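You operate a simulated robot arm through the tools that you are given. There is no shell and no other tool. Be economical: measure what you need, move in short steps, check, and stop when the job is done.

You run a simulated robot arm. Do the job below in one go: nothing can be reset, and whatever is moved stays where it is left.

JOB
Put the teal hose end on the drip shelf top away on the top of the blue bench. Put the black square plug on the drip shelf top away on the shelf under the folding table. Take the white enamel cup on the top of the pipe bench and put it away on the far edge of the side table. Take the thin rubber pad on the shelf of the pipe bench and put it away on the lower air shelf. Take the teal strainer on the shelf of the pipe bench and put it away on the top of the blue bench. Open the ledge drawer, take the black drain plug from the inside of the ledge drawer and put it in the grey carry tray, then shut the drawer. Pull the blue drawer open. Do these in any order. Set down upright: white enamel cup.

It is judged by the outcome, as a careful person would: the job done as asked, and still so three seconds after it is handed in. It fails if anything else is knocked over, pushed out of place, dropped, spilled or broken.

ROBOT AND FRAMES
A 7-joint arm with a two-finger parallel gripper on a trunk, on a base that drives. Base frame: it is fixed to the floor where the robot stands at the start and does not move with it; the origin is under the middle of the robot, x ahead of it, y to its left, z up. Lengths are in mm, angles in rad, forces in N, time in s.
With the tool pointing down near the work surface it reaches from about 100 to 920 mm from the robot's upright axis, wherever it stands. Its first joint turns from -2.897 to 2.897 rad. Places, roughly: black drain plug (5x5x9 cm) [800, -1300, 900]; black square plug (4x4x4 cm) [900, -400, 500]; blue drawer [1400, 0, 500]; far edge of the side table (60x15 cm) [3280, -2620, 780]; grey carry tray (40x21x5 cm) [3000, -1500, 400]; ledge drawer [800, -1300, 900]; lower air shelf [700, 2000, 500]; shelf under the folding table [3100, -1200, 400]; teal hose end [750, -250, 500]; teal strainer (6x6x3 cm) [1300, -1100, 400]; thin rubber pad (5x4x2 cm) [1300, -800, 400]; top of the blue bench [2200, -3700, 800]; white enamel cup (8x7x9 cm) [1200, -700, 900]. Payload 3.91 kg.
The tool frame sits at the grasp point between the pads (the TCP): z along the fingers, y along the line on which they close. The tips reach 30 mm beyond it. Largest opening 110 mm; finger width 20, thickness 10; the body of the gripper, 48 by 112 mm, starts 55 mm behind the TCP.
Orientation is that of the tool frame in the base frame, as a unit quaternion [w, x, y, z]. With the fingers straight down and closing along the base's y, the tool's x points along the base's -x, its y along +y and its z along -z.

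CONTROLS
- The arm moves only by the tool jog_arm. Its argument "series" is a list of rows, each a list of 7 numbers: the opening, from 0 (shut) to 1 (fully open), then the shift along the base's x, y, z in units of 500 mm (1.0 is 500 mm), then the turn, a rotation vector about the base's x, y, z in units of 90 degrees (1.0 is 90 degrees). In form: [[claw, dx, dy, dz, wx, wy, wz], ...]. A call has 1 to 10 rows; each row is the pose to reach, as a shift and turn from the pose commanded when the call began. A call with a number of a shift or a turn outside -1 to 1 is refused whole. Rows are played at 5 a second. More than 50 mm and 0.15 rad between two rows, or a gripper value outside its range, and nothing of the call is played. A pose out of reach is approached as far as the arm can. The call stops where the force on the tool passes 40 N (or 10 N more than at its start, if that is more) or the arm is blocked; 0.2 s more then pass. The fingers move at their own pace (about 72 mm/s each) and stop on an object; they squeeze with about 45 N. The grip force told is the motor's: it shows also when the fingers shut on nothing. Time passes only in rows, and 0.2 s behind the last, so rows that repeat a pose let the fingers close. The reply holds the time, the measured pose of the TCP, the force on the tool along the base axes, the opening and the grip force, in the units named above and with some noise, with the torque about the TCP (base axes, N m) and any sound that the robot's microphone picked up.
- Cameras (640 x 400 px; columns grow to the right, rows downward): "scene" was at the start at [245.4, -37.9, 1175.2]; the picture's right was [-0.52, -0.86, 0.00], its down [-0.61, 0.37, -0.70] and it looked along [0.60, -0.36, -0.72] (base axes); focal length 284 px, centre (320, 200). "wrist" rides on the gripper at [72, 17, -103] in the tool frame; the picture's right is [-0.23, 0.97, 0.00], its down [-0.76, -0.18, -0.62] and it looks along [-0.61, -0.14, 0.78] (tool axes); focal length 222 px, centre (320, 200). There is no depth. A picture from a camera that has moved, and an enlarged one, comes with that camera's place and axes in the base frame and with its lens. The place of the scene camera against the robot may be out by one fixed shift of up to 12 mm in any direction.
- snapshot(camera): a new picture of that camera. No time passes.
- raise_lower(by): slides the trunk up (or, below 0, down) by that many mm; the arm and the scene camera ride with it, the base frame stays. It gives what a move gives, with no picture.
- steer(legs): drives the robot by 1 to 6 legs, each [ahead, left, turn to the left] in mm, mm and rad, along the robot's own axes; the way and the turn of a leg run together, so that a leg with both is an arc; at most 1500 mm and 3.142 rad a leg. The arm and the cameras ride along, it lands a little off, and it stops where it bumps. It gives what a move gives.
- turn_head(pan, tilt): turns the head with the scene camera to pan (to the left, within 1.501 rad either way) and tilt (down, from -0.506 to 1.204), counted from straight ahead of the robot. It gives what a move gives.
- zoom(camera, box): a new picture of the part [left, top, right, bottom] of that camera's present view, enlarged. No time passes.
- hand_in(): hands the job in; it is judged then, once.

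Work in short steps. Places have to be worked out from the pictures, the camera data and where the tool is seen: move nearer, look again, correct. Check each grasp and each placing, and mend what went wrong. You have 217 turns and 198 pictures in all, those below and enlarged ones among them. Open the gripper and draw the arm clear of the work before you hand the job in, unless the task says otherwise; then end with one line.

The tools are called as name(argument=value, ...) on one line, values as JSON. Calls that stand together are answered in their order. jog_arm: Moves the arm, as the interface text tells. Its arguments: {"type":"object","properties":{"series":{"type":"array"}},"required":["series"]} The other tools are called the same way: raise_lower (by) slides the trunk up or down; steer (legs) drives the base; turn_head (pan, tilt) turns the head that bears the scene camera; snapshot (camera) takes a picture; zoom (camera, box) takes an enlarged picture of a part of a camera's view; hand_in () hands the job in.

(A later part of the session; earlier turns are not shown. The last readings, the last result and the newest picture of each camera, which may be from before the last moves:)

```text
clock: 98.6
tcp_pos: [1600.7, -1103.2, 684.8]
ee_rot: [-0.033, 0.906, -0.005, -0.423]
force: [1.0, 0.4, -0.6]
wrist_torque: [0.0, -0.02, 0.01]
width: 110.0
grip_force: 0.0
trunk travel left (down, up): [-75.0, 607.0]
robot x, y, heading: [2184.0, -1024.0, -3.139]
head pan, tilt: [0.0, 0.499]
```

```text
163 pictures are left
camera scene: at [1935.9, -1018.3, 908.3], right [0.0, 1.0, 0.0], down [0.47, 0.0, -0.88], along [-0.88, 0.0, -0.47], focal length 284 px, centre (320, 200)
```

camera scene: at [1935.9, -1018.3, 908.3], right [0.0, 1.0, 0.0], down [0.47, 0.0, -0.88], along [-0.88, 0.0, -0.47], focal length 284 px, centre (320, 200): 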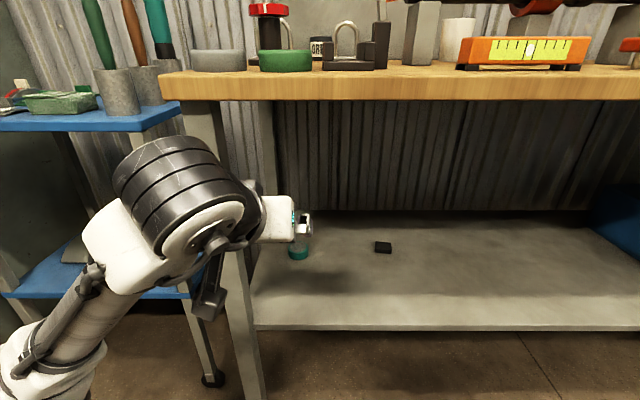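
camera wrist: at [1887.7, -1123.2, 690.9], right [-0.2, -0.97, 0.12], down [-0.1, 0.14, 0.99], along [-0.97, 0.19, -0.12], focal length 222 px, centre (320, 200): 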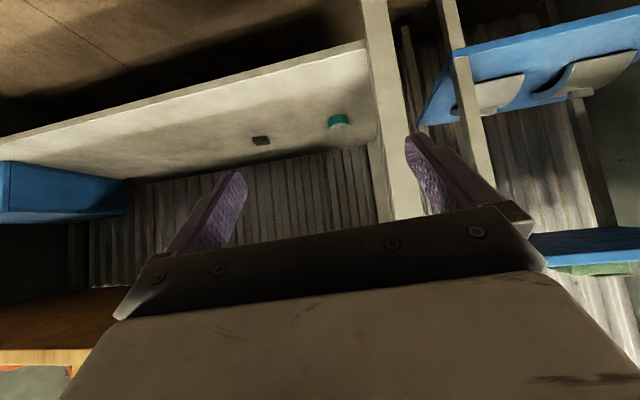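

The forearm's wrist is near the bench leg at left, so I'll shift the robot to its right (+y) to open clearance, then aim the tool slightly left.

steer(legs=[[0, -170, 0]])

jog_arm(series=[[1, 0, -0.04, -0.06, 0, 0, 0.05], [1, 0, -0.08, -0.12, 0, 0, 0.1], [1, 0, -0.12, -0.18, 0, 0, 0.15], [1, 0, -0.16, -0.24, 0, 0, 0.18], [1, 0, -0.2, -0.3, 0, 0, 0.18], [1, 0, -0.2, -0.3, 0, 0, 0.18]])

snapshot(camera="scene")

snapshot(camera="wrist")

```text
clock: 100.6
tcp_pos: [1599.7, -931.3, 685.0]
ee_rot: [-0.033, 0.906, -0.008, -0.421]
force: [-0.3, 0.1, 0.2]
wrist_torque: [-0.01, 0.01, 0.01]
width: 110.0
grip_force: 0.0
trunk travel left (down, up): [-75.0, 607.0]
robot x, y, heading: [2184.9, -853.3, -3.145]
head pan, tilt: [0.0, 0.499]
```

```text
clock: 101.4
tcp_pos: [1590.2, -940.2, 651.4]
ee_rot: [0.085, 0.88, 0.005, -0.467]
force: [-0.5, 0.1, 0.2]
wrist_torque: [-0.02, 0.01, 0.0]
width: 109.9
grip_force: 0.1
out of reach, approached as far as the arm can: row 4
trunk travel left (down, up): [-75.0, 607.0]
robot x, y, heading: [2183.4, -851.7, -3.138]
head pan, tilt: [0.0, 0.499]
stopped in row 4: the arm was blocked; the commanded pose is now the measured one
```

```text
162 pictures are left
camera scene: at [1938.7, -841.3, 915.7], right [0.0, 1.0, -0.01], down [0.46, -0.01, -0.89], along [-0.89, -0.01, -0.46], focal length 284 px, centre (320, 200)
```

scene: 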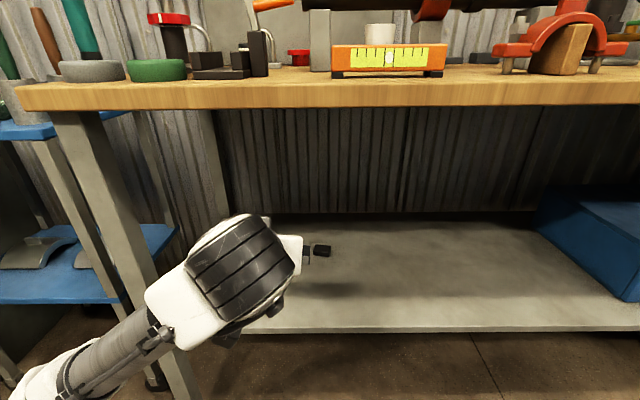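

```text
161 pictures are left
camera wrist: at [1716.6, -945.3, 650.7], right [-0.04, -0.94, 0.33], down [0.07, 0.33, 0.94], along [-1.0, 0.06, 0.05], focal length 222 px, centre (320, 200)
```

wrist: 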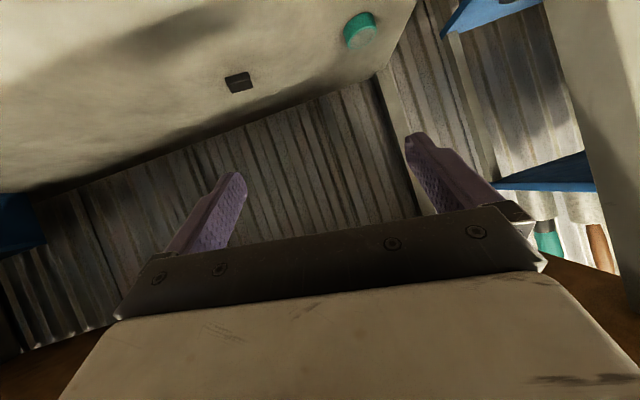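

The camera pose shows the robot being lifted — the elbow is probably pressing on something because the trunk is too low. Back off, then raise the trunk.

jog_arm(series=[[1, 0.08, 0.0, 0.03, 0, 0, 0], [1, 0.16, 0.0, 0.06, 0, 0, 0], [1, 0.24, 0.0, 0.06, 0, 0, 0]])

raise_lower(by=200)

snapshot(camera="scene")

```text
clock: 102.2
tcp_pos: [1687.9, -957.5, 684.2]
ee_rot: [0.069, 0.889, 0.015, -0.453]
force: [-0.5, -0.1, -0.5]
wrist_torque: [-0.02, -0.01, 0.02]
width: 110.0
grip_force: 0.1
out of reach, approached as far as the arm can: row 1, 2, 3
trunk travel left (down, up): [-75.0, 607.0]
robot x, y, heading: [2184.4, -854.0, -3.144]
head pan, tilt: [0.0, 0.499]
```

```text
clock: 104.4
tcp_pos: [1688.4, -956.8, 888.4]
ee_rot: [0.071, 0.888, 0.014, -0.454]
force: [0.8, 0.2, 0.0]
wrist_torque: [0.0, 0.01, -0.01]
width: 110.0
grip_force: 0.1
trunk travel left (down, up): [-275.0, 407.0]
robot x, y, heading: [2181.8, -856.1, -3.137]
head pan, tilt: [0.0, 0.499]
```

```text
160 pictures are left
camera scene: at [1928.9, -848.5, 1101.1], right [0.0, 1.0, 0.0], down [0.48, 0.0, -0.88], along [-0.88, 0.0, -0.48], focal length 284 px, centre (320, 200)
```

scene: 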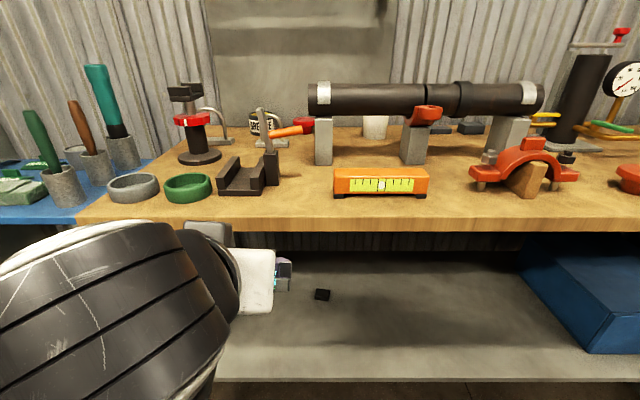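

The cup is visible behind the pipe at ≈(1214,-708). Now descend in front of the bench edge with the raised trunk and check.

jog_arm(series=[[1, 0, 0, -0.09, 0, 0, 0], [1, 0, 0, -0.18, 0, 0, 0], [1, 0, 0, -0.27, 0, 0, 0], [1, 0, 0, -0.36, 0, 0, 0], [1, 0, 0, -0.45, 0, 0, 0], [1, 0, 0, -0.54, 0, 0, 0], [1, 0, 0, -0.54, 0, 0, 0]])

snapshot(camera="scene")

```text
clock: 105.9
tcp_pos: [1536.1, -997.1, 665.1]
ee_rot: [0.159, 0.864, -0.205, -0.431]
force: [0.1, -0.3, -0.9]
wrist_torque: [-0.01, 0.0, 0.0]
width: 110.1
grip_force: 0.0
out of reach, approached as far as the arm can: row 1, 2, 3, 4, 5, 6, 7
trunk travel left (down, up): [-275.0, 407.0]
robot x, y, heading: [2182.6, -852.2, -3.145]
head pan, tilt: [0.0, 0.499]
stopped in row 7: the arm was blocked; the commanded pose is now the measured one
```

```text
159 pictures are left
camera scene: at [1928.2, -848.7, 1100.0], right [0.0, 1.0, 0.0], down [0.48, 0.0, -0.88], along [-0.88, 0.0, -0.48], focal length 284 px, centre (320, 200)
```

scene: 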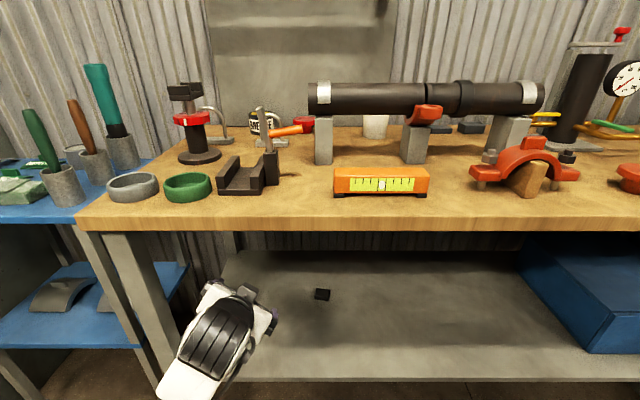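

Blocked again, a cramped joint configuration. I'll bring the arm back to tool-down in front of the robot, then back the robot off so the arm can be pitched while extended and driven in.

jog_arm(series=[[1, 0.06, 0.0, 0.0, 0.026, -0.072, 0.034], [1, 0.12, 0.0, 0.0, 0.053, -0.144, 0.068], [1, 0.18, 0.02, 0.0, 0.08, -0.216, 0.103], [1, 0.24, 0.04, 0.02, 0.106, -0.288, 0.137], [1, 0.3, 0.06, 0.06, 0.132, -0.36, 0.171], [1, 0.36, 0.08, 0.11, 0.159, -0.432, 0.205], [1, 0.4, 0.1, 0.17, 0.186, -0.504, 0.24], [1, 0.42, 0.12, 0.24, 0.212, -0.576, 0.274], [1, 0.42, 0.15, 0.3, 0.212, -0.576, 0.274]])

snapshot(camera="scene")

```text
clock: 107.9
tcp_pos: [1748.7, -923.7, 815.2]
ee_rot: [-0.001, 1.0, 0.003, 0.002]
force: [0.1, -0.5, 0.2]
wrist_torque: [0.02, -0.01, 0.01]
width: 110.2
grip_force: 0.0
out of reach, approached as far as the arm can: row 1, 2, 3, 4, 5, 6
trunk travel left (down, up): [-275.0, 407.0]
robot x, y, heading: [2184.1, -851.4, -3.143]
head pan, tilt: [0.0, 0.499]
```

```text
158 pictures are left
camera scene: at [1928.8, -848.6, 1101.1], right [0.0, 1.0, 0.0], down [0.48, 0.0, -0.88], along [-0.88, 0.0, -0.48], focal length 284 px, centre (320, 200)
```

scene: 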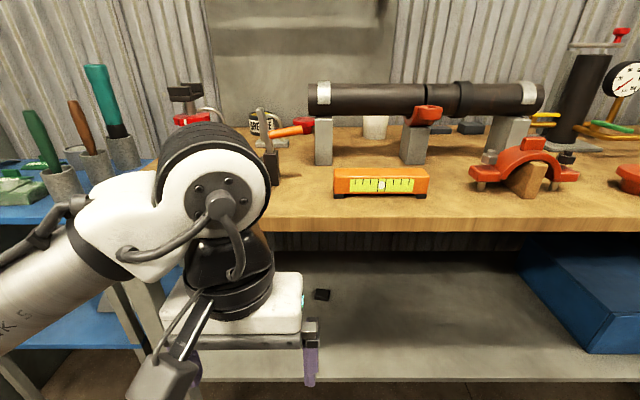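

I'll try a plain tool-down reach instead: the wrist top is only ~245 mm above the TCP, which fits under the bench top (~850). Lower the trunk 150 and bring the TCP down to z≈430 in front of the shelf to inspect the arm shape.

raise_lower(by=-150)

jog_arm(series=[[1, 0, 0, -0.08, 0, 0, 0], [1, 0, 0, -0.16, 0, 0, 0], [1, 0, 0, -0.24, 0, 0, 0], [1, -0.02, 0, -0.32, 0, 0, 0], [1, -0.05, 0, -0.4, 0, 0, 0], [1, -0.09, 0, -0.45, 0, 0, 0]])

snapshot(camera="scene")

```text
clock: 109.6
tcp_pos: [1747.6, -923.7, 664.9]
ee_rot: [-0.001, 1.0, 0.003, 0.001]
force: [-0.1, 0.1, -0.3]
wrist_torque: [0.0, 0.02, 0.02]
width: 109.7
grip_force: 0.0
trunk travel left (down, up): [-125.0, 557.0]
robot x, y, heading: [2182.1, -853.7, -3.137]
head pan, tilt: [0.0, 0.499]
```

```text
clock: 111.0
tcp_pos: [1685.2, -930.7, 440.5]
ee_rot: [-0.001, 1.0, 0.004, 0.002]
force: [-0.5, -0.4, 0.3]
wrist_torque: [-0.01, 0.03, 0.04]
width: 110.1
grip_force: 0.0
out of reach, approached as far as the arm can: row 3, 4, 5, 6
trunk travel left (down, up): [-125.0, 557.0]
robot x, y, heading: [2180.2, -853.5, -3.137]
head pan, tilt: [0.0, 0.499]
```

```text
157 pictures are left
camera scene: at [1928.9, -848.5, 951.3], right [0.0, 1.0, 0.0], down [0.48, 0.0, -0.88], along [-0.88, 0.0, -0.48], focal length 284 px, centre (320, 200)
```

scene: 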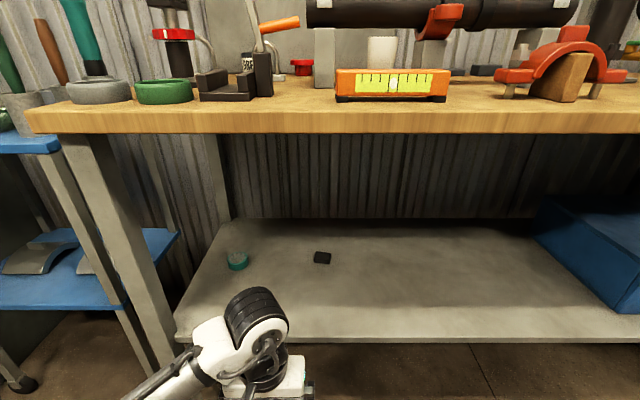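

Arm shape is workable: forearm low from the left. I'll lift a bit, shift the robot right and slightly closer so the forearm clears the left leg.

jog_arm(series=[[1, 0, 0, 0.06, 0, 0, 0], [1, 0, 0, 0.12, 0, 0, 0]])

steer(legs=[[0, -150, 0], [110, 0, 0]])

snapshot(camera="scene")

```text
clock: 111.6
tcp_pos: [1684.1, -929.6, 504.0]
ee_rot: [-0.001, 1.0, 0.004, 0.002]
force: [-0.3, -0.6, -0.1]
wrist_torque: [-0.03, 0.02, 0.0]
width: 109.9
grip_force: 0.0
trunk travel left (down, up): [-125.0, 557.0]
robot x, y, heading: [2182.4, -853.8, -3.143]
head pan, tilt: [0.0, 0.499]
```

```text
clock: 114.2
tcp_pos: [1574.1, -781.7, 504.5]
ee_rot: [-0.001, 1.0, 0.004, 0.001]
force: [-0.3, 0.6, -0.4]
wrist_torque: [-0.01, 0.01, -0.01]
width: 110.1
grip_force: 0.1
trunk travel left (down, up): [-125.0, 557.0]
robot x, y, heading: [2070.6, -705.9, -3.146]
head pan, tilt: [0.0, 0.499]
```

```text
156 pictures are left
camera scene: at [1818.6, -700.4, 951.2], right [0.0, 1.0, 0.0], down [0.48, 0.0, -0.88], along [-0.88, 0.0, -0.48], focal length 284 px, centre (320, 200)
```

scene: 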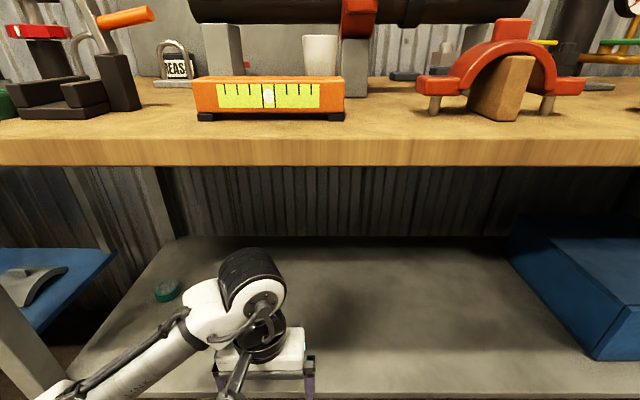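

Now extend toward the strainer at height, most of the way.

jog_arm(series=[[1, -0.06, -0.06, 0, 0, 0, 0], [1, -0.12, -0.12, 0, 0, 0, 0], [1, -0.18, -0.18, 0, 0, 0, 0], [1, -0.24, -0.24, 0, 0, 0, 0], [1, -0.3, -0.3, 0, 0, 0, 0], [1, -0.36, -0.36, 0, 0, 0, 0], [1, -0.42, -0.42, 0, 0, 0, 0], [1, -0.48, -0.48, 0, 0, 0, 0]])

snapshot(camera="scene")

snapshot(camera="wrist")

```text
clock: 116.0
tcp_pos: [1331.2, -1023.4, 503.2]
ee_rot: [-0.001, 1.0, 0.004, 0.001]
force: [0.2, 0.0, 0.1]
wrist_torque: [0.01, -0.01, 0.02]
width: 110.0
grip_force: 0.1
trunk travel left (down, up): [-125.0, 557.0]
robot x, y, heading: [2073.3, -703.4, -3.141]
head pan, tilt: [0.0, 0.499]
```

```text
155 pictures are left
camera scene: at [1818.6, -700.4, 951.2], right [0.0, 1.0, 0.0], down [0.48, 0.0, -0.88], along [-0.88, 0.0, -0.48], focal length 284 px, centre (320, 200)
```

scene: 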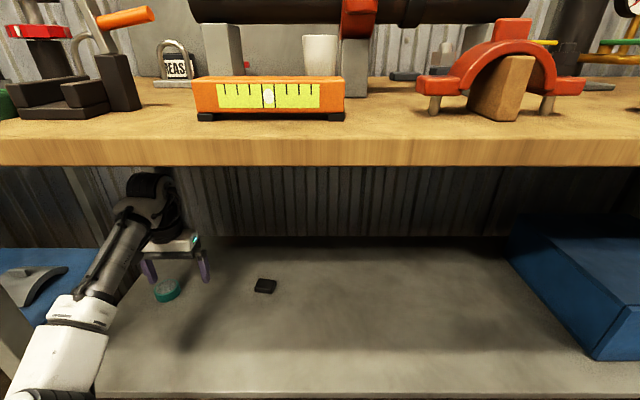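

```text
154 pictures are left
camera wrist: at [1403.2, -1040.5, 604.9], right [-0.22, -0.98, 0.0], down [-0.76, 0.17, 0.62], along [-0.61, 0.14, -0.78], focal length 222 px, centre (320, 200)
```

wrist: 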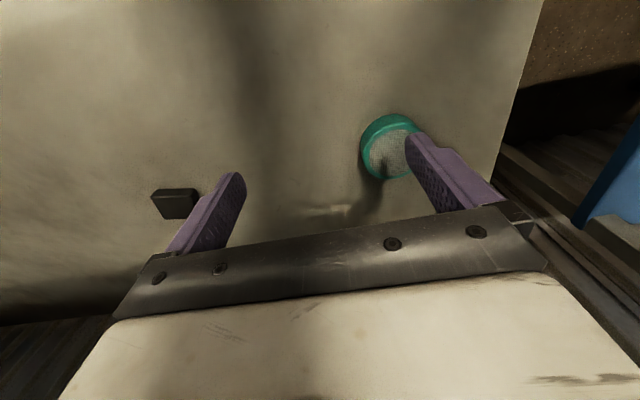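

Strainer centre ≈(1290,-1090). Move over and descend to about z 420.

jog_arm(series=[[1, -0.04, -0.066, 0, 0, 0, 0], [1, -0.08, -0.134, 0, 0, 0, 0], [1, -0.08, -0.134, -0.07, 0, 0, 0], [1, -0.08, -0.134, -0.12, 0, 0, 0], [1, -0.08, -0.134, -0.16, 0, 0, 0], [1, -0.08, -0.134, -0.16, 0, 0, 0]])

snapshot(camera="wrist")

```text
clock: 117.4
tcp_pos: [1293.2, -1091.2, 430.5]
ee_rot: [0.0, 1.0, 0.003, -0.002]
force: [6.7, 2.2, 31.9]
wrist_torque: [1.92, -0.51, -0.31]
width: 109.9
grip_force: 0.1
trunk travel left (down, up): [-125.0, 557.0]
robot x, y, heading: [2075.7, -703.9, -3.136]
head pan, tilt: [0.0, 0.499]
```

```text
153 pictures are left
camera wrist: at [1365.5, -1106.4, 531.9], right [-0.22, -0.98, 0.0], down [-0.76, 0.17, 0.63], along [-0.61, 0.14, -0.78], focal length 222 px, centre (320, 200)
```

wrist: 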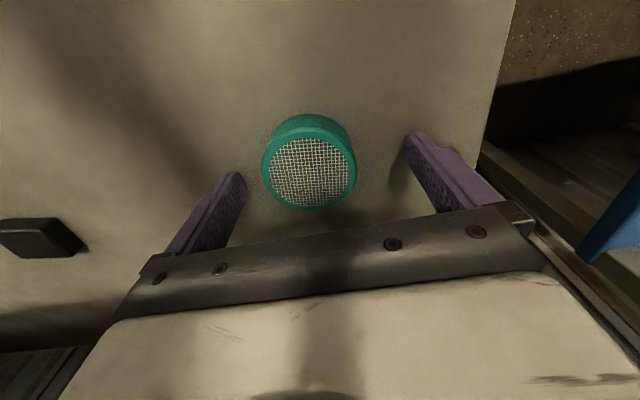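

Fingertips touch the shelf (z_shelf≈400). Lift 4 mm, shift to (1305,-1086) and grip.

jog_arm(series=[[1, 0, 0, 0.014, 0, 0, 0], [1, 0.024, 0.01, 0.014, 0, 0, 0], [0.6, 0.024, 0.01, 0.014, 0, 0, 0], [0.3, 0.024, 0.01, 0.014, 0, 0, 0], [0.2, 0.024, 0.01, 0.014, 0, 0, 0], [0, 0.024, 0.01, 0.014, 0, 0, 0], [0, 0.024, 0.01, 0.014, 0, 0, 0]])

jog_arm(series=[[0, 0, 0, 0.06, 0, 0, 0], [0, 0, 0, 0.14, 0, 0, 0]])

snapshot(camera="wrist")

```text
clock: 119.0
tcp_pos: [1305.1, -1083.5, 431.0]
ee_rot: [-0.001, 1.0, 0.004, 0.002]
force: [0.0, 0.5, -0.2]
wrist_torque: [-0.05, -0.01, -0.02]
width: 54.3
grip_force: 45.5
trunk travel left (down, up): [-125.0, 557.0]
robot x, y, heading: [2068.2, -701.8, -3.137]
head pan, tilt: [0.0, 0.499]
```

```text
clock: 119.6
tcp_pos: [1304.3, -1083.9, 500.5]
ee_rot: [-0.001, 1.0, 0.004, 0.001]
force: [-0.8, 0.8, -0.8]
wrist_torque: [-0.02, 0.0, -0.01]
width: 54.5
grip_force: 44.9
trunk travel left (down, up): [-125.0, 557.0]
robot x, y, heading: [2071.6, -702.0, -3.144]
head pan, tilt: [0.0, 0.499]
```

```text
152 pictures are left
camera wrist: at [1375.2, -1101.3, 602.4], right [-0.22, -0.98, 0.0], down [-0.77, 0.17, 0.62], along [-0.61, 0.14, -0.78], focal length 222 px, centre (320, 200)
```

wrist: 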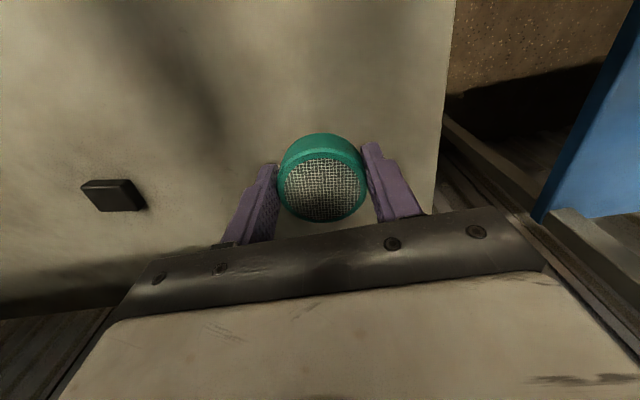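

Strainer held. Retrace the arm out of the shelf.

jog_arm(series=[[0, 0.06, 0.06, 0, 0, 0, 0], [0, 0.12, 0.12, 0, 0, 0, 0], [0, 0.18, 0.18, 0, 0, 0, 0], [0, 0.24, 0.24, 0, 0, 0, 0], [0, 0.3, 0.3, 0, 0, 0, 0], [0, 0.36, 0.36, 0, 0, 0, 0], [0, 0.42, 0.42, 0, 0, 0, 0], [0, 0.48, 0.48, 0, 0, 0, 0], [0, 0.54, 0.52, 0, 0, 0, 0]])

steer(legs=[[-180, 0, 0]])

raise_lower(by=320)

snapshot(camera="scene")

```text
clock: 121.6
tcp_pos: [1576.3, -824.2, 500.2]
ee_rot: [-0.001, 1.0, 0.005, 0.001]
force: [-0.7, -0.1, -0.1]
wrist_torque: [0.0, 0.0, -0.02]
width: 54.4
grip_force: 44.8
trunk travel left (down, up): [-125.0, 557.0]
robot x, y, heading: [2073.9, -706.8, -3.141]
head pan, tilt: [0.0, 0.499]
```

```text
clock: 123.1
tcp_pos: [1754.3, -824.1, 501.0]
ee_rot: [-0.001, 1.0, 0.004, 0.0]
force: [0.0, -0.9, -0.5]
wrist_torque: [-0.01, -0.02, -0.03]
width: 54.3
grip_force: 45.1
trunk travel left (down, up): [-125.0, 557.0]
robot x, y, heading: [2248.6, -705.2, -3.14]
head pan, tilt: [0.0, 0.499]
```

```text
clock: 126.3
tcp_pos: [1753.9, -824.7, 820.1]
ee_rot: [-0.001, 1.0, 0.005, 0.001]
force: [-0.7, 0.6, -1.0]
wrist_torque: [0.04, 0.02, 0.03]
width: 54.3
grip_force: 45.3
trunk travel left (down, up): [-445.0, 237.0]
robot x, y, heading: [2249.7, -701.6, -3.144]
head pan, tilt: [0.0, 0.499]
```

```text
151 pictures are left
camera scene: at [1996.7, -700.3, 1271.1], right [0.0, 1.0, 0.0], down [0.48, 0.0, -0.88], along [-0.88, 0.0, -0.48], focal length 284 px, centre (320, 200)
```

scene: 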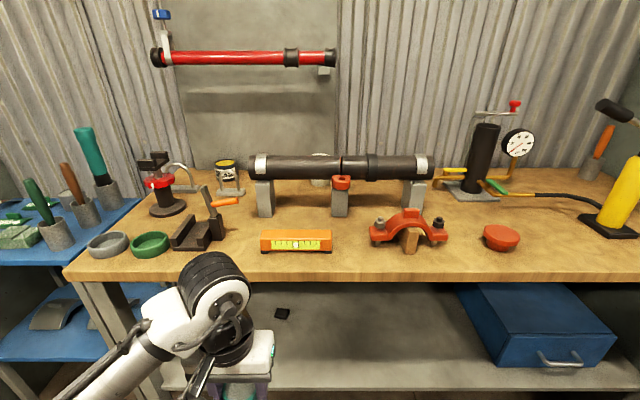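

Great overview. Now take the strainer to the blue bench: raise the trunk, turn left to face −y, drive, and look for a free spot.

raise_lower(by=180)

steer(legs=[[0, 0, 1.573], [1050, 0, 0], [1050, 0, 0], [0, 190, 0]])

turn_head(pan=0.0, tilt=0.6)

snapshot(camera="scene")

```text
clock: 128.3
tcp_pos: [1754.7, -825.8, 1000.9]
ee_rot: [-0.001, 1.0, 0.005, 0.001]
force: [-0.4, -0.5, -0.9]
wrist_torque: [0.02, 0.01, 0.0]
width: 54.1
grip_force: 45.0
trunk travel left (down, up): [-625.0, 57.0]
robot x, y, heading: [2251.4, -704.4, -3.138]
head pan, tilt: [0.0, 0.499]
```

```text
clock: 144.3
tcp_pos: [2592.4, -3291.3, 1000.6]
ee_rot: [-0.001, 0.701, 0.713, 0.0]
force: [0.5, -0.2, -1.0]
wrist_torque: [-0.02, -0.01, -0.03]
width: 54.3
grip_force: 44.6
trunk travel left (down, up): [-625.0, 57.0]
robot x, y, heading: [2466.0, -2794.6, -1.551]
head pan, tilt: [0.0, 0.499]
```

```text
clock: 145.0
tcp_pos: [2592.4, -3290.4, 1000.9]
ee_rot: [-0.002, 0.701, 0.714, 0.0]
force: [0.0, 0.3, -0.9]
wrist_torque: [0.0, -0.01, 0.01]
width: 54.1
grip_force: 45.1
trunk travel left (down, up): [-625.0, 57.0]
robot x, y, heading: [2465.7, -2792.3, -1.556]
head pan, tilt: [0.0, 0.6]
```

```text
150 pictures are left
camera scene: at [2475.4, -3048.8, 1442.1], right [-1.0, -0.01, 0.0], down [-0.01, 0.56, -0.83], along [0.01, -0.83, -0.56], focal length 284 px, centre (320, 200)
```

scene: 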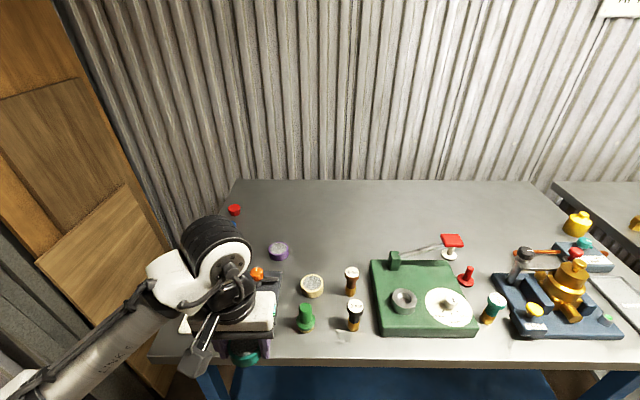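

A free area lies at the back around (2405,-3710). Drive 100 mm closer and extend there.

steer(legs=[[100, 0, 0]])

jog_arm(series=[[0, -0.047, -0.08, 0.02, 0, 0, 0], [0, -0.094, -0.16, 0.02, 0, 0, 0], [0, -0.141, -0.24, 0.02, 0, 0, 0], [0, -0.188, -0.32, 0.02, 0, 0, 0], [0, -0.235, -0.4, 0.02, 0, 0, 0], [0, -0.282, -0.48, 0.02, 0, 0, 0], [0, -0.33, -0.56, 0.0, 0, 0, 0], [0, -0.374, -0.645, 0.0, 0, 0, 0]])

snapshot(camera="scene")

snapshot(camera="wrist")

```text
clock: 146.1
tcp_pos: [2594.0, -3389.2, 999.4]
ee_rot: [-0.002, 0.7, 0.714, 0.001]
force: [-0.4, -0.3, -0.5]
wrist_torque: [-0.01, 0.03, -0.06]
width: 54.3
grip_force: 44.9
trunk travel left (down, up): [-625.0, 57.0]
robot x, y, heading: [2464.8, -2895.6, -1.558]
head pan, tilt: [0.0, 0.6]
```

```text
clock: 147.9
tcp_pos: [2405.8, -3711.5, 1000.6]
ee_rot: [-0.002, 0.7, 0.714, 0.001]
force: [-0.1, 0.3, -0.8]
wrist_torque: [-0.01, 0.0, -0.01]
width: 54.1
grip_force: 45.0
trunk travel left (down, up): [-625.0, 57.0]
robot x, y, heading: [2465.1, -2895.5, -1.558]
head pan, tilt: [0.0, 0.6]
```

```text
149 pictures are left
camera scene: at [2476.0, -3147.8, 1442.0], right [-1.0, -0.01, 0.0], down [-0.01, 0.57, -0.82], along [0.01, -0.82, -0.57], focal length 284 px, centre (320, 200)
```

scene: 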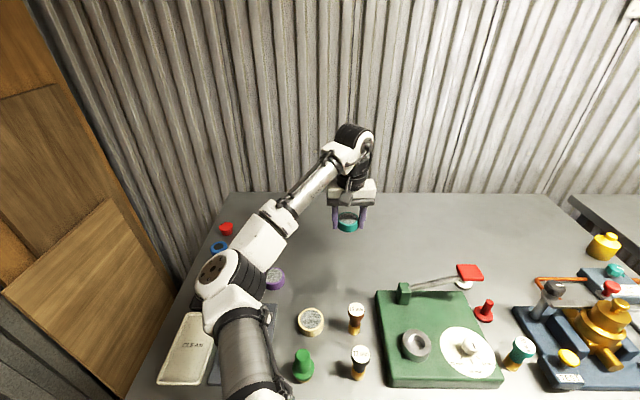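

```text
148 pictures are left
camera wrist: at [2420.6, -3639.3, 1102.2], right [0.98, -0.21, 0.0], down [-0.16, -0.77, 0.62], along [-0.13, -0.61, -0.78], focal length 222 px, centre (320, 200)
```

wrist: 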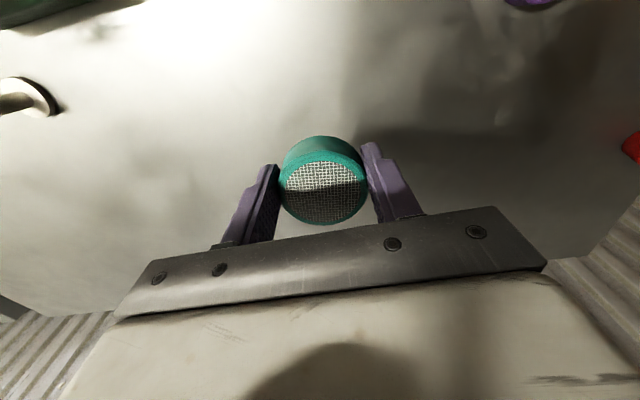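

Clear below. Descend to contact.

jog_arm(series=[[0, 0, 0, -0.08, 0, 0, 0], [0, 0, 0, -0.16, 0, 0, 0], [0, 0, 0, -0.22, 0, 0, 0], [0, 0, 0, -0.234, 0, 0, 0], [0, 0, 0, -0.242, 0, 0, 0], [0, 0, 0, -0.248, 0, 0, 0], [0, 0, 0, -0.252, 0, 0, 0], [0, 0, 0, -0.256, 0, 0, 0]])

```text
clock: 149.8
tcp_pos: [2406.3, -3711.6, 879.8]
ee_rot: [0.003, 0.702, 0.713, -0.005]
force: [0.1, 10.0, 16.8]
wrist_torque: [0.45, -0.55, 0.28]
width: 54.3
grip_force: 44.9
trunk travel left (down, up): [-625.0, 57.0]
robot x, y, heading: [2466.0, -2890.4, -1.559]
head pan, tilt: [0.0, 0.6]
stopped in row 8: the force on the tool passed its limit at 42 N (the readings are from after the stop); the commanded pose is now the measured one
```

Contact. Release and lift, then check.

jog_arm(series=[[0.6, 0, 0, 0, 0, 0, 0], [0.75, 0, 0, 0, 0, 0, 0], [0.75, 0, 0, 0.06, 0, 0, 0], [0.75, 0, 0, 0.15, 0, 0, 0], [0.75, 0.02, 0.05, 0.22, 0, 0, 0], [0.75, 0.06, 0.11, 0.26, 0, 0, 0], [0.75, 0.1, 0.18, 0.28, 0, 0, 0]])

snapshot(camera="scene")

```text
clock: 151.4
tcp_pos: [2457.2, -3621.2, 1018.0]
ee_rot: [0.001, 0.701, 0.713, -0.004]
force: [-0.3, 0.1, 0.2]
wrist_torque: [-0.01, 0.0, -0.03]
width: 82.5
grip_force: 0.1
trunk travel left (down, up): [-625.0, 57.0]
robot x, y, heading: [2469.9, -2890.4, -1.561]
head pan, tilt: [0.0, 0.6]
```

```text
147 pictures are left
camera scene: at [2476.7, -3146.8, 1442.2], right [-1.0, -0.01, 0.0], down [-0.01, 0.56, -0.83], along [0.01, -0.83, -0.56], focal length 284 px, centre (320, 200)
```

scene: 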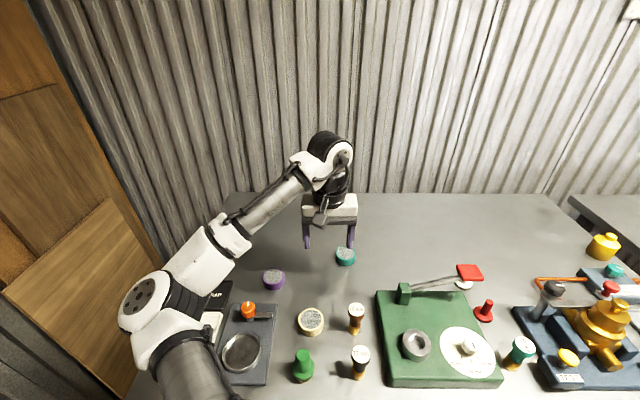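

Strainer is placed. Retract the arm and go back to the pipe bench for the cup.

jog_arm(series=[[0.9, 0.045, 0.08, 0, 0, 0, 0], [0.9, 0.09, 0.16, 0, 0, 0, 0], [0.9, 0.135, 0.24, 0, 0, 0, 0], [0.9, 0.18, 0.32, 0, 0, 0, 0], [0.9, 0.225, 0.4, 0, 0, 0, 0], [0.9, 0.27, 0.46, 0, 0, 0, 0]])

steer(legs=[[-1080, 0, 0], [-1080, 0, 0], [0, 0, -1.575]])

snapshot(camera="scene")

```text
clock: 152.8
tcp_pos: [2592.0, -3389.7, 1016.6]
ee_rot: [0.001, 0.701, 0.713, -0.004]
force: [-0.1, -0.3, -0.4]
wrist_torque: [-0.03, 0.02, 0.01]
width: 98.8
grip_force: 0.1
trunk travel left (down, up): [-625.0, 57.0]
robot x, y, heading: [2466.3, -2893.1, -1.559]
head pan, tilt: [0.0, 0.6]
```

```text
clock: 158.2
tcp_pos: [2567.9, -2322.3, 1015.9]
ee_rot: [0.001, 0.706, 0.708, -0.003]
force: [-0.4, 0.4, 0.9]
wrist_torque: [0.01, 0.01, -0.02]
width: 99.1
grip_force: 0.2
trunk travel left (down, up): [-625.0, 57.0]
robot x, y, heading: [2450.1, -1820.2, -1.572]
head pan, tilt: [0.0, 0.6]
stopped in leg 1: the robot was blocked; the commanded pose is now the measured one
```

```text
146 pictures are left
camera scene: at [2455.6, -2076.4, 1442.0], right [-1.0, 0.0, 0.0], down [0.0, 0.57, -0.82], along [0.0, -0.82, -0.57], focal length 284 px, centre (320, 200)
```

scene: 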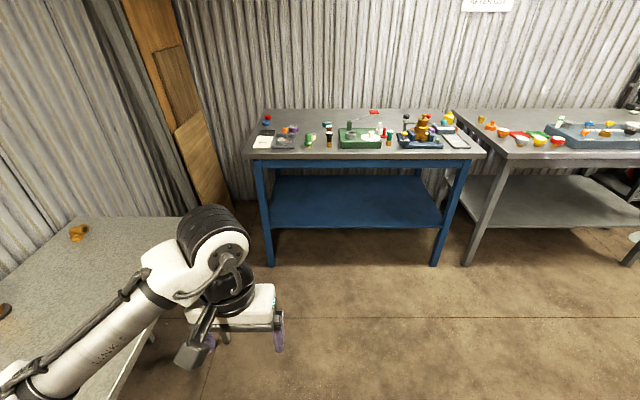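

Something blocked the robot at the back-left. I'll move forward slightly and look to the left.

steer(legs=[[60, 0, 0], [0, -250, 0]])

turn_head(pan=1.5, tilt=0.8)

snapshot(camera="scene")

```text
clock: 161.4
tcp_pos: [2317.2, -2380.7, 1016.4]
ee_rot: [0.002, 0.707, 0.708, -0.003]
force: [0.4, 0.5, 0.6]
wrist_torque: [0.02, 0.01, 0.03]
width: 99.2
grip_force: 0.1
trunk travel left (down, up): [-625.0, 57.0]
robot x, y, heading: [2201.5, -1881.3, -1.573]
head pan, tilt: [0.0, 0.6]
```

```text
clock: 163.0
tcp_pos: [2317.5, -2380.9, 1016.1]
ee_rot: [0.001, 0.707, 0.708, -0.003]
force: [-0.3, 0.4, -0.3]
wrist_torque: [0.01, 0.03, -0.01]
width: 99.0
grip_force: 0.0
trunk travel left (down, up): [-625.0, 57.0]
robot x, y, heading: [2199.7, -1881.6, -1.579]
head pan, tilt: [1.499, 0.799]
```

```text
145 pictures are left
camera scene: at [2286.5, -2053.4, 1425.2], right [-0.08, -1.0, 0.0], down [-0.71, 0.06, -0.7], along [0.7, -0.05, -0.72], focal length 284 px, centre (320, 200)
```

scene: 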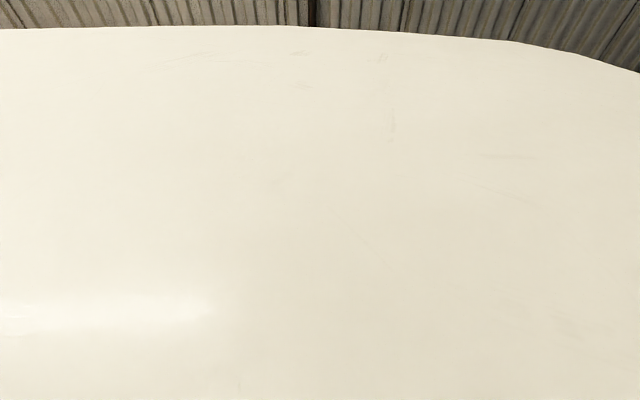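

View is blocked by the shoulder. I'll turn to face +y and inspect the folding table on the right.

steer(legs=[[0, 0, -3.14]])

turn_head(pan=-0.5, tilt=0.6)

snapshot(camera="scene")

```text
clock: 170.8
tcp_pos: [2064.0, -1386.5, 1016.2]
ee_rot: [-0.004, 0.722, -0.692, -0.001]
force: [0.1, 0.4, -0.9]
wrist_torque: [-0.04, 0.01, -0.03]
width: 99.0
grip_force: 0.0
trunk travel left (down, up): [-625.0, 57.0]
robot x, y, heading: [2200.3, -1884.0, 1.611]
head pan, tilt: [1.499, 0.799]
```

```text
clock: 172.8
tcp_pos: [2063.2, -1386.4, 1016.1]
ee_rot: [-0.004, 0.722, -0.692, -0.001]
force: [-0.1, -0.5, -0.1]
wrist_torque: [0.03, 0.01, 0.0]
width: 98.9
grip_force: 0.1
trunk travel left (down, up): [-625.0, 57.0]
robot x, y, heading: [2197.4, -1885.8, 1.61]
head pan, tilt: [-0.499, 0.6]
```

```text
144 pictures are left
camera scene: at [2240.2, -1628.1, 1442.1], right [0.9, -0.45, 0.0], down [-0.25, -0.51, -0.83], along [0.37, 0.74, -0.56], focal length 284 px, centre (320, 200)
```

scene: 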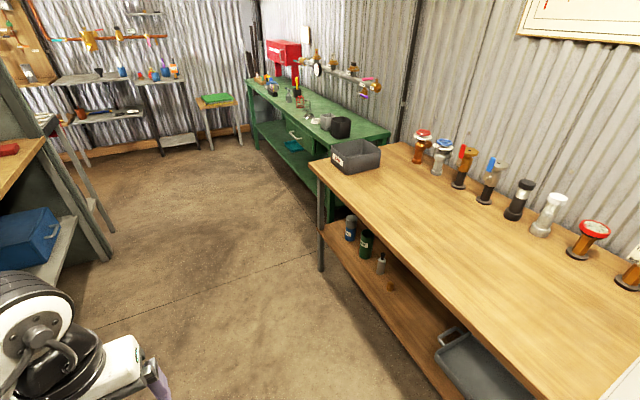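

Nothing disturbed; the grey tray lies on the lower shelf of the folding table. Continue to the cup: drive up and face the pipe bench.

steer(legs=[[1165, 0, 0], [0, 0, 1.53], [60, 0, 0]])

turn_head(pan=0, tilt=0.6)

snapshot(camera="scene")

```text
clock: 183.2
tcp_pos: [1604.0, -797.7, 1015.3]
ee_rot: [-0.002, 1.0, -0.013, -0.002]
force: [0.3, -0.7, -0.2]
wrist_torque: [-0.01, 0.03, 0.01]
width: 98.7
grip_force: 0.0
trunk travel left (down, up): [-625.0, 57.0]
robot x, y, heading: [2109.3, -694.0, 3.113]
head pan, tilt: [-0.499, 0.6]
```

```text
clock: 184.1
tcp_pos: [1604.4, -798.9, 1016.5]
ee_rot: [-0.002, 1.0, -0.012, -0.003]
force: [0.5, 0.6, 0.2]
wrist_torque: [-0.04, 0.0, 0.0]
width: 99.1
grip_force: 0.0
trunk travel left (down, up): [-625.0, 57.0]
robot x, y, heading: [2105.6, -692.8, 3.107]
head pan, tilt: [0.0, 0.6]
```

```text
143 pictures are left
camera scene: at [1854.5, -681.8, 1442.1], right [0.03, 1.0, 0.0], down [0.56, -0.02, -0.83], along [-0.82, 0.02, -0.56], focal length 284 px, centre (320, 200)
```

scene: 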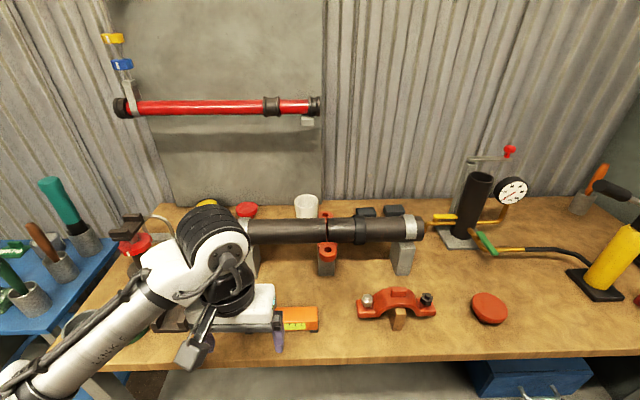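

Zoom on the cup.

zoom(camera="scene", box=[240, 170, 440, 295])

```text
3.20 times, centred on (340, 232) of scene
camera zoom: at [1854.5, -681.8, 1442.1], right [0.03, 1.0, 0.0], down [0.56, -0.02, -0.83], along [-0.82, 0.02, -0.56], focal length 907 px, centre (256, 96)
```

zoom: 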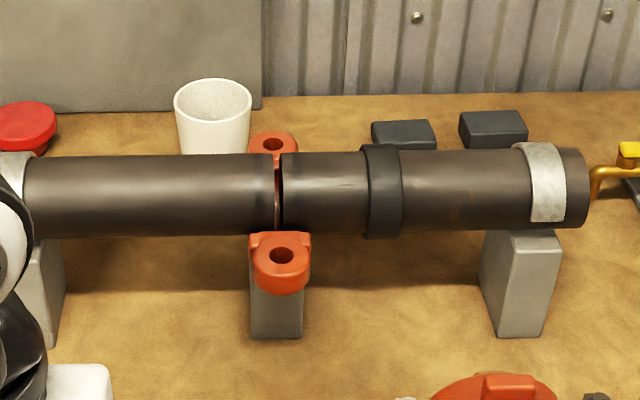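

Cup rim centre ≈(1179,-704), open-topped, about 71 mm wide, ~90 mm behind the pipe. I'll raise the tool well above the pipe, drive 100 closer, and move over the cup.

raise_lower(by=55)

jog_arm(series=[[1, 0, 0, 0.08, 0, 0, 0.01], [1, 0, 0, 0.15, 0, 0, 0.02]])

steer(legs=[[100, 0, 0.03]])

jog_arm(series=[[1, -0.09, 0.03, 0.0, 0, 0, 0], [1, -0.18, 0.06, 0, 0, 0, 0], [1, -0.27, 0.09, 0, 0, 0, 0], [1, -0.36, 0.12, 0, 0, 0, 0], [1, -0.45, 0.15, 0, 0, 0, 0], [1, -0.54, 0.18, 0, 0, 0, 0], [1, -0.6, 0.19, 0, 0, 0, 0]])

snapshot(camera="wrist")

snapshot(camera="scene")

```text
clock: 185.0
tcp_pos: [1602.9, -798.0, 1069.9]
ee_rot: [-0.002, 1.0, -0.012, -0.003]
force: [0.6, 0.5, 0.3]
wrist_torque: [-0.01, -0.01, -0.02]
width: 99.1
grip_force: 0.0
trunk travel left (down, up): [-680.0, 2.0]
robot x, y, heading: [2102.7, -693.2, 3.112]
head pan, tilt: [0.0, 0.6]
```

```text
clock: 185.6
tcp_pos: [1604.0, -797.5, 1147.7]
ee_rot: [-0.002, 1.0, 0.004, -0.004]
force: [-0.5, -0.8, 0.2]
wrist_torque: [0.02, 0.01, -0.01]
width: 110.1
grip_force: 0.1
trunk travel left (down, up): [-680.0, 2.0]
robot x, y, heading: [2100.0, -692.4, 3.114]
head pan, tilt: [0.0, 0.6]
```

```text
clock: 186.8
tcp_pos: [1506.8, -809.2, 1147.0]
ee_rot: [-0.001, 1.0, 0.018, -0.003]
force: [-0.7, 0.0, 0.5]
wrist_torque: [0.01, -0.01, -0.04]
width: 110.0
grip_force: 0.1
trunk travel left (down, up): [-680.0, 2.0]
robot x, y, heading: [2007.4, -692.6, 3.138]
head pan, tilt: [0.0, 0.6]
```

```text
clock: 188.3
tcp_pos: [1236.2, -719.6, 1146.5]
ee_rot: [0.003, 1.0, 0.011, 0.007]
force: [22.2, -5.3, 4.7]
wrist_torque: [0.5, 1.85, -0.15]
width: 110.1
grip_force: 0.0
trunk travel left (down, up): [-680.0, 2.0]
robot x, y, heading: [2006.9, -690.7, 3.143]
head pan, tilt: [0.0, 0.6]
stopped in row 7: the force on the tool passed its limit at 118 N (the readings are from after the stop); the commanded pose is now the measured one
```

```text
141 pictures are left
camera wrist: at [1306.9, -735.0, 1250.8], right [-0.2, -0.98, 0.0], down [-0.77, 0.16, 0.61], along [-0.6, 0.12, -0.79], focal length 222 px, centre (320, 200)
```

wrist: 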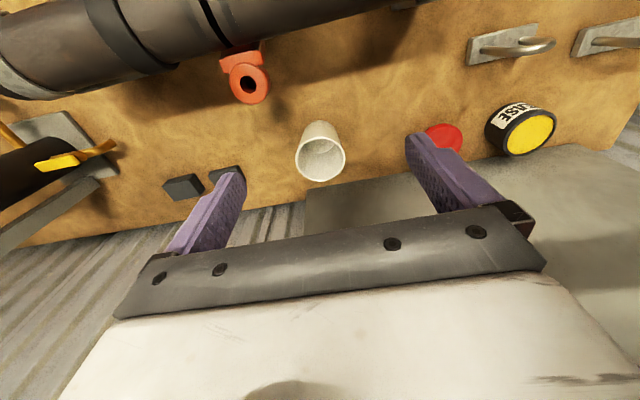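

```text
140 pictures are left
camera scene: at [1756.2, -687.4, 1497.2], right [0.0, 1.0, 0.0], down [0.56, 0.0, -0.83], along [-0.83, 0.0, -0.56], focal length 284 px, centre (320, 200)
```

scene: 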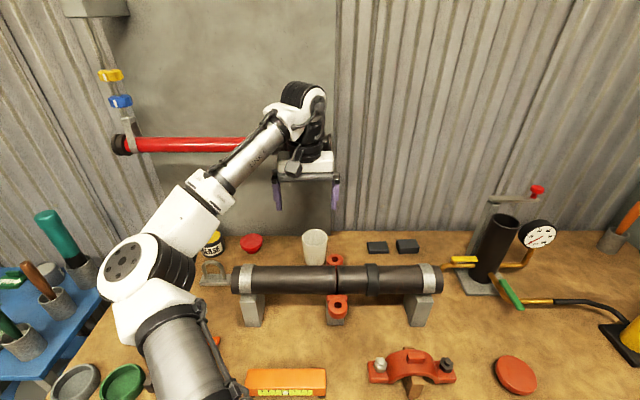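

The hand touched the red wall pipe overhead (x≈1225, z≈1268, ending near y≈-680). I'll back off first, then examine.

zoom(camera="wrist", box=[220, 70, 440, 210])

jog_arm(series=[[1, 0.06, 0, 0, 0, 0, 0], [1, 0.15, 0.02, 0, 0, 0, 0], [1, 0.24, 0.05, 0.0, 0, 0, 0]])

snapshot(camera="scene")

```text
2.86 times, centred on (330, 140) of wrist
camera zoom: at [1306.9, -735.0, 1250.8], right [-0.2, -0.98, 0.0], down [-0.77, 0.16, 0.61], along [-0.6, 0.12, -0.79], focal length 635 px, centre (291, 371)
```

zoom: 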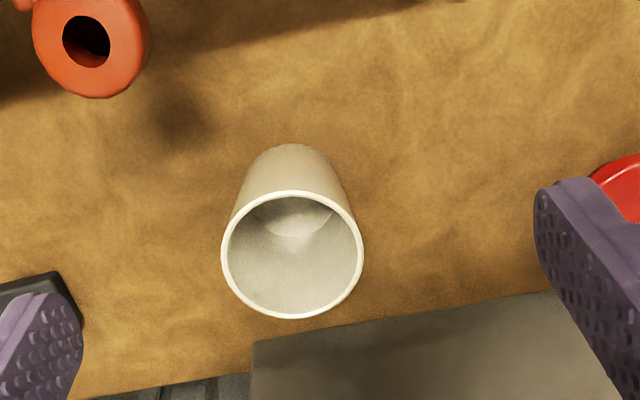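

```text
clock: 189.1
tcp_pos: [1355.3, -694.1, 1146.6]
ee_rot: [0.002, 1.0, 0.012, 0.006]
force: [1.4, 0.5, -0.1]
wrist_torque: [0.0, 0.03, 0.01]
width: 110.1
grip_force: 0.1
trunk travel left (down, up): [-680.0, 2.0]
robot x, y, heading: [2008.1, -691.4, 3.137]
head pan, tilt: [0.0, 0.6]
```

```text
138 pictures are left
camera scene: at [1756.5, -687.2, 1497.2], right [0.0, 1.0, 0.0], down [0.56, 0.0, -0.83], along [-0.83, 0.0, -0.56], focal length 284 px, centre (320, 200)
```

scene: 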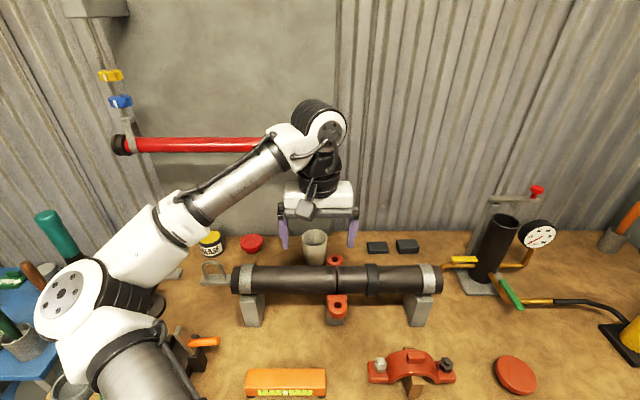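

The cup is a plain tumbler at ≈(1162,-705). With a red pipe above and a black pipe in front, I'll come in with the tool pitched ~43° forward, sliding between them. First pitch here.

jog_arm(series=[[1, 0, 0, 0, 0, 0.09, 0], [1, 0, 0, 0, 0, 0.18, 0], [1, 0, 0, 0, 0, 0.27, 0], [1, 0, 0, 0, 0, 0.36, 0], [1, 0, 0, 0, 0, 0.45, 0], [1, 0, 0, 0, 0, 0.48, 0]])

snapshot(camera="scene")

snapshot(camera="wrist")

```text
clock: 190.5
tcp_pos: [1355.6, -695.0, 1147.4]
ee_rot: [-0.003, 0.932, 0.012, -0.363]
force: [1.1, 0.6, 0.5]
wrist_torque: [0.0, 0.01, 0.0]
width: 110.2
grip_force: 0.1
trunk travel left (down, up): [-680.0, 2.0]
robot x, y, heading: [2009.7, -691.3, 3.143]
head pan, tilt: [0.0, 0.6]
```

```text
137 pictures are left
camera scene: at [1756.0, -687.4, 1497.1], right [0.0, 1.0, 0.0], down [0.56, 0.0, -0.83], along [-0.83, 0.0, -0.56], focal length 284 px, centre (320, 200)
```

scene: 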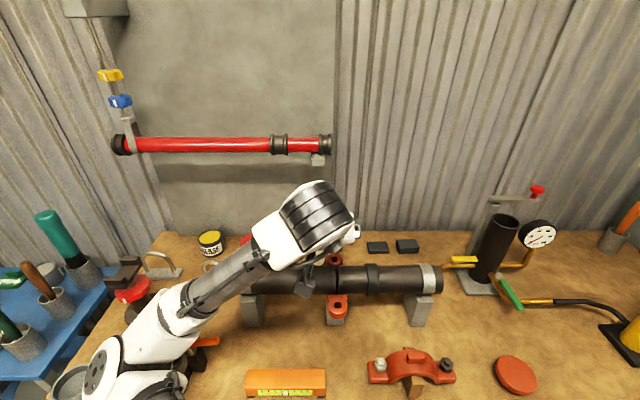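

```text
136 pictures are left
camera wrist: at [1478.5, -709.8, 1172.8], right [-0.15, -0.98, 0.14], down [-0.14, 0.16, 0.98], along [-0.98, 0.12, -0.16], focal length 222 px, centre (320, 200)
```

wrist: 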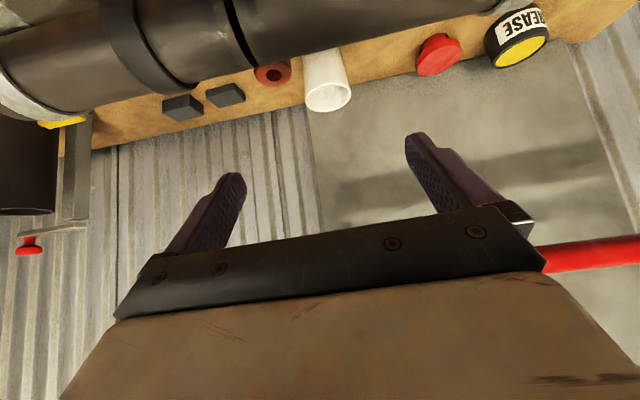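

The red pipe is intact. Now slide along the tool axis toward the cup, about 60 % of the way, and verify.

jog_arm(series=[[1, -0.04, -0.02, 0.0, 0, 0, 0], [1, -0.1, -0.02, -0.06, 0, 0, 0], [1, -0.16, -0.02, -0.12, 0, 0, 0], [1, -0.22, -0.02, -0.18, 0, 0, 0], [1, -0.26, -0.02, -0.23, 0, 0, 0]])

snapshot(camera="wrist")

snapshot(camera="scene")

```text
clock: 191.9
tcp_pos: [1228.5, -724.3, 1073.4]
ee_rot: [0.024, 0.919, 0.012, -0.393]
force: [0.4, 0.0, -0.9]
wrist_torque: [0.01, -0.02, 0.0]
width: 109.8
grip_force: 0.1
trunk travel left (down, up): [-680.0, 2.0]
robot x, y, heading: [2007.1, -695.6, -3.133]
head pan, tilt: [0.0, 0.6]
stopped in row 5: the arm was blocked; the commanded pose is now the measured one
```

```text
135 pictures are left
camera wrist: at [1352.6, -734.2, 1091.1], right [-0.12, -0.97, 0.2], down [-0.08, 0.21, 0.97], along [-0.99, 0.1, -0.11], focal length 222 px, centre (320, 200)
```

wrist: 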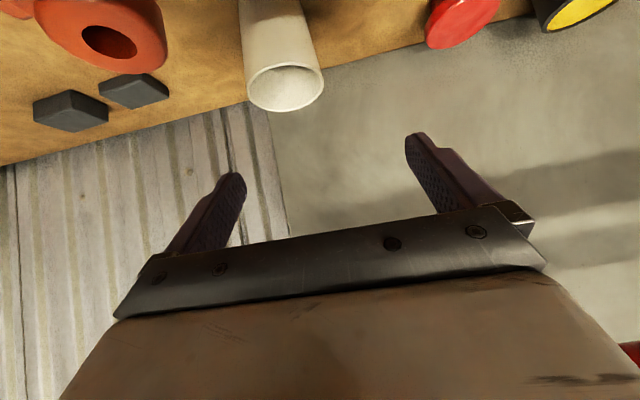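

```text
134 pictures are left
camera scene: at [1770.4, -687.7, 1500.5], right [-0.01, 1.0, 0.0], down [0.55, 0.0, -0.83], along [-0.83, -0.01, -0.55], focal length 284 px, centre (320, 200)
```

scene: 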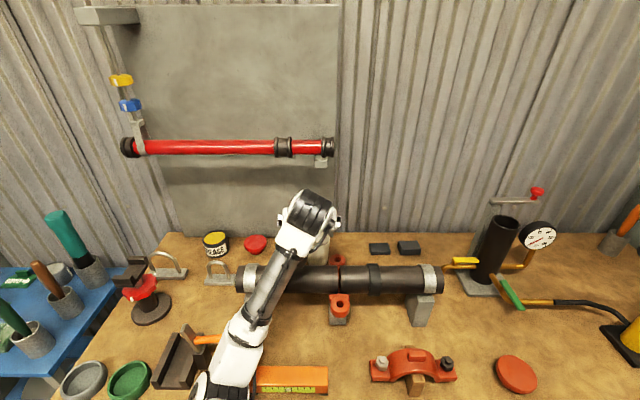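

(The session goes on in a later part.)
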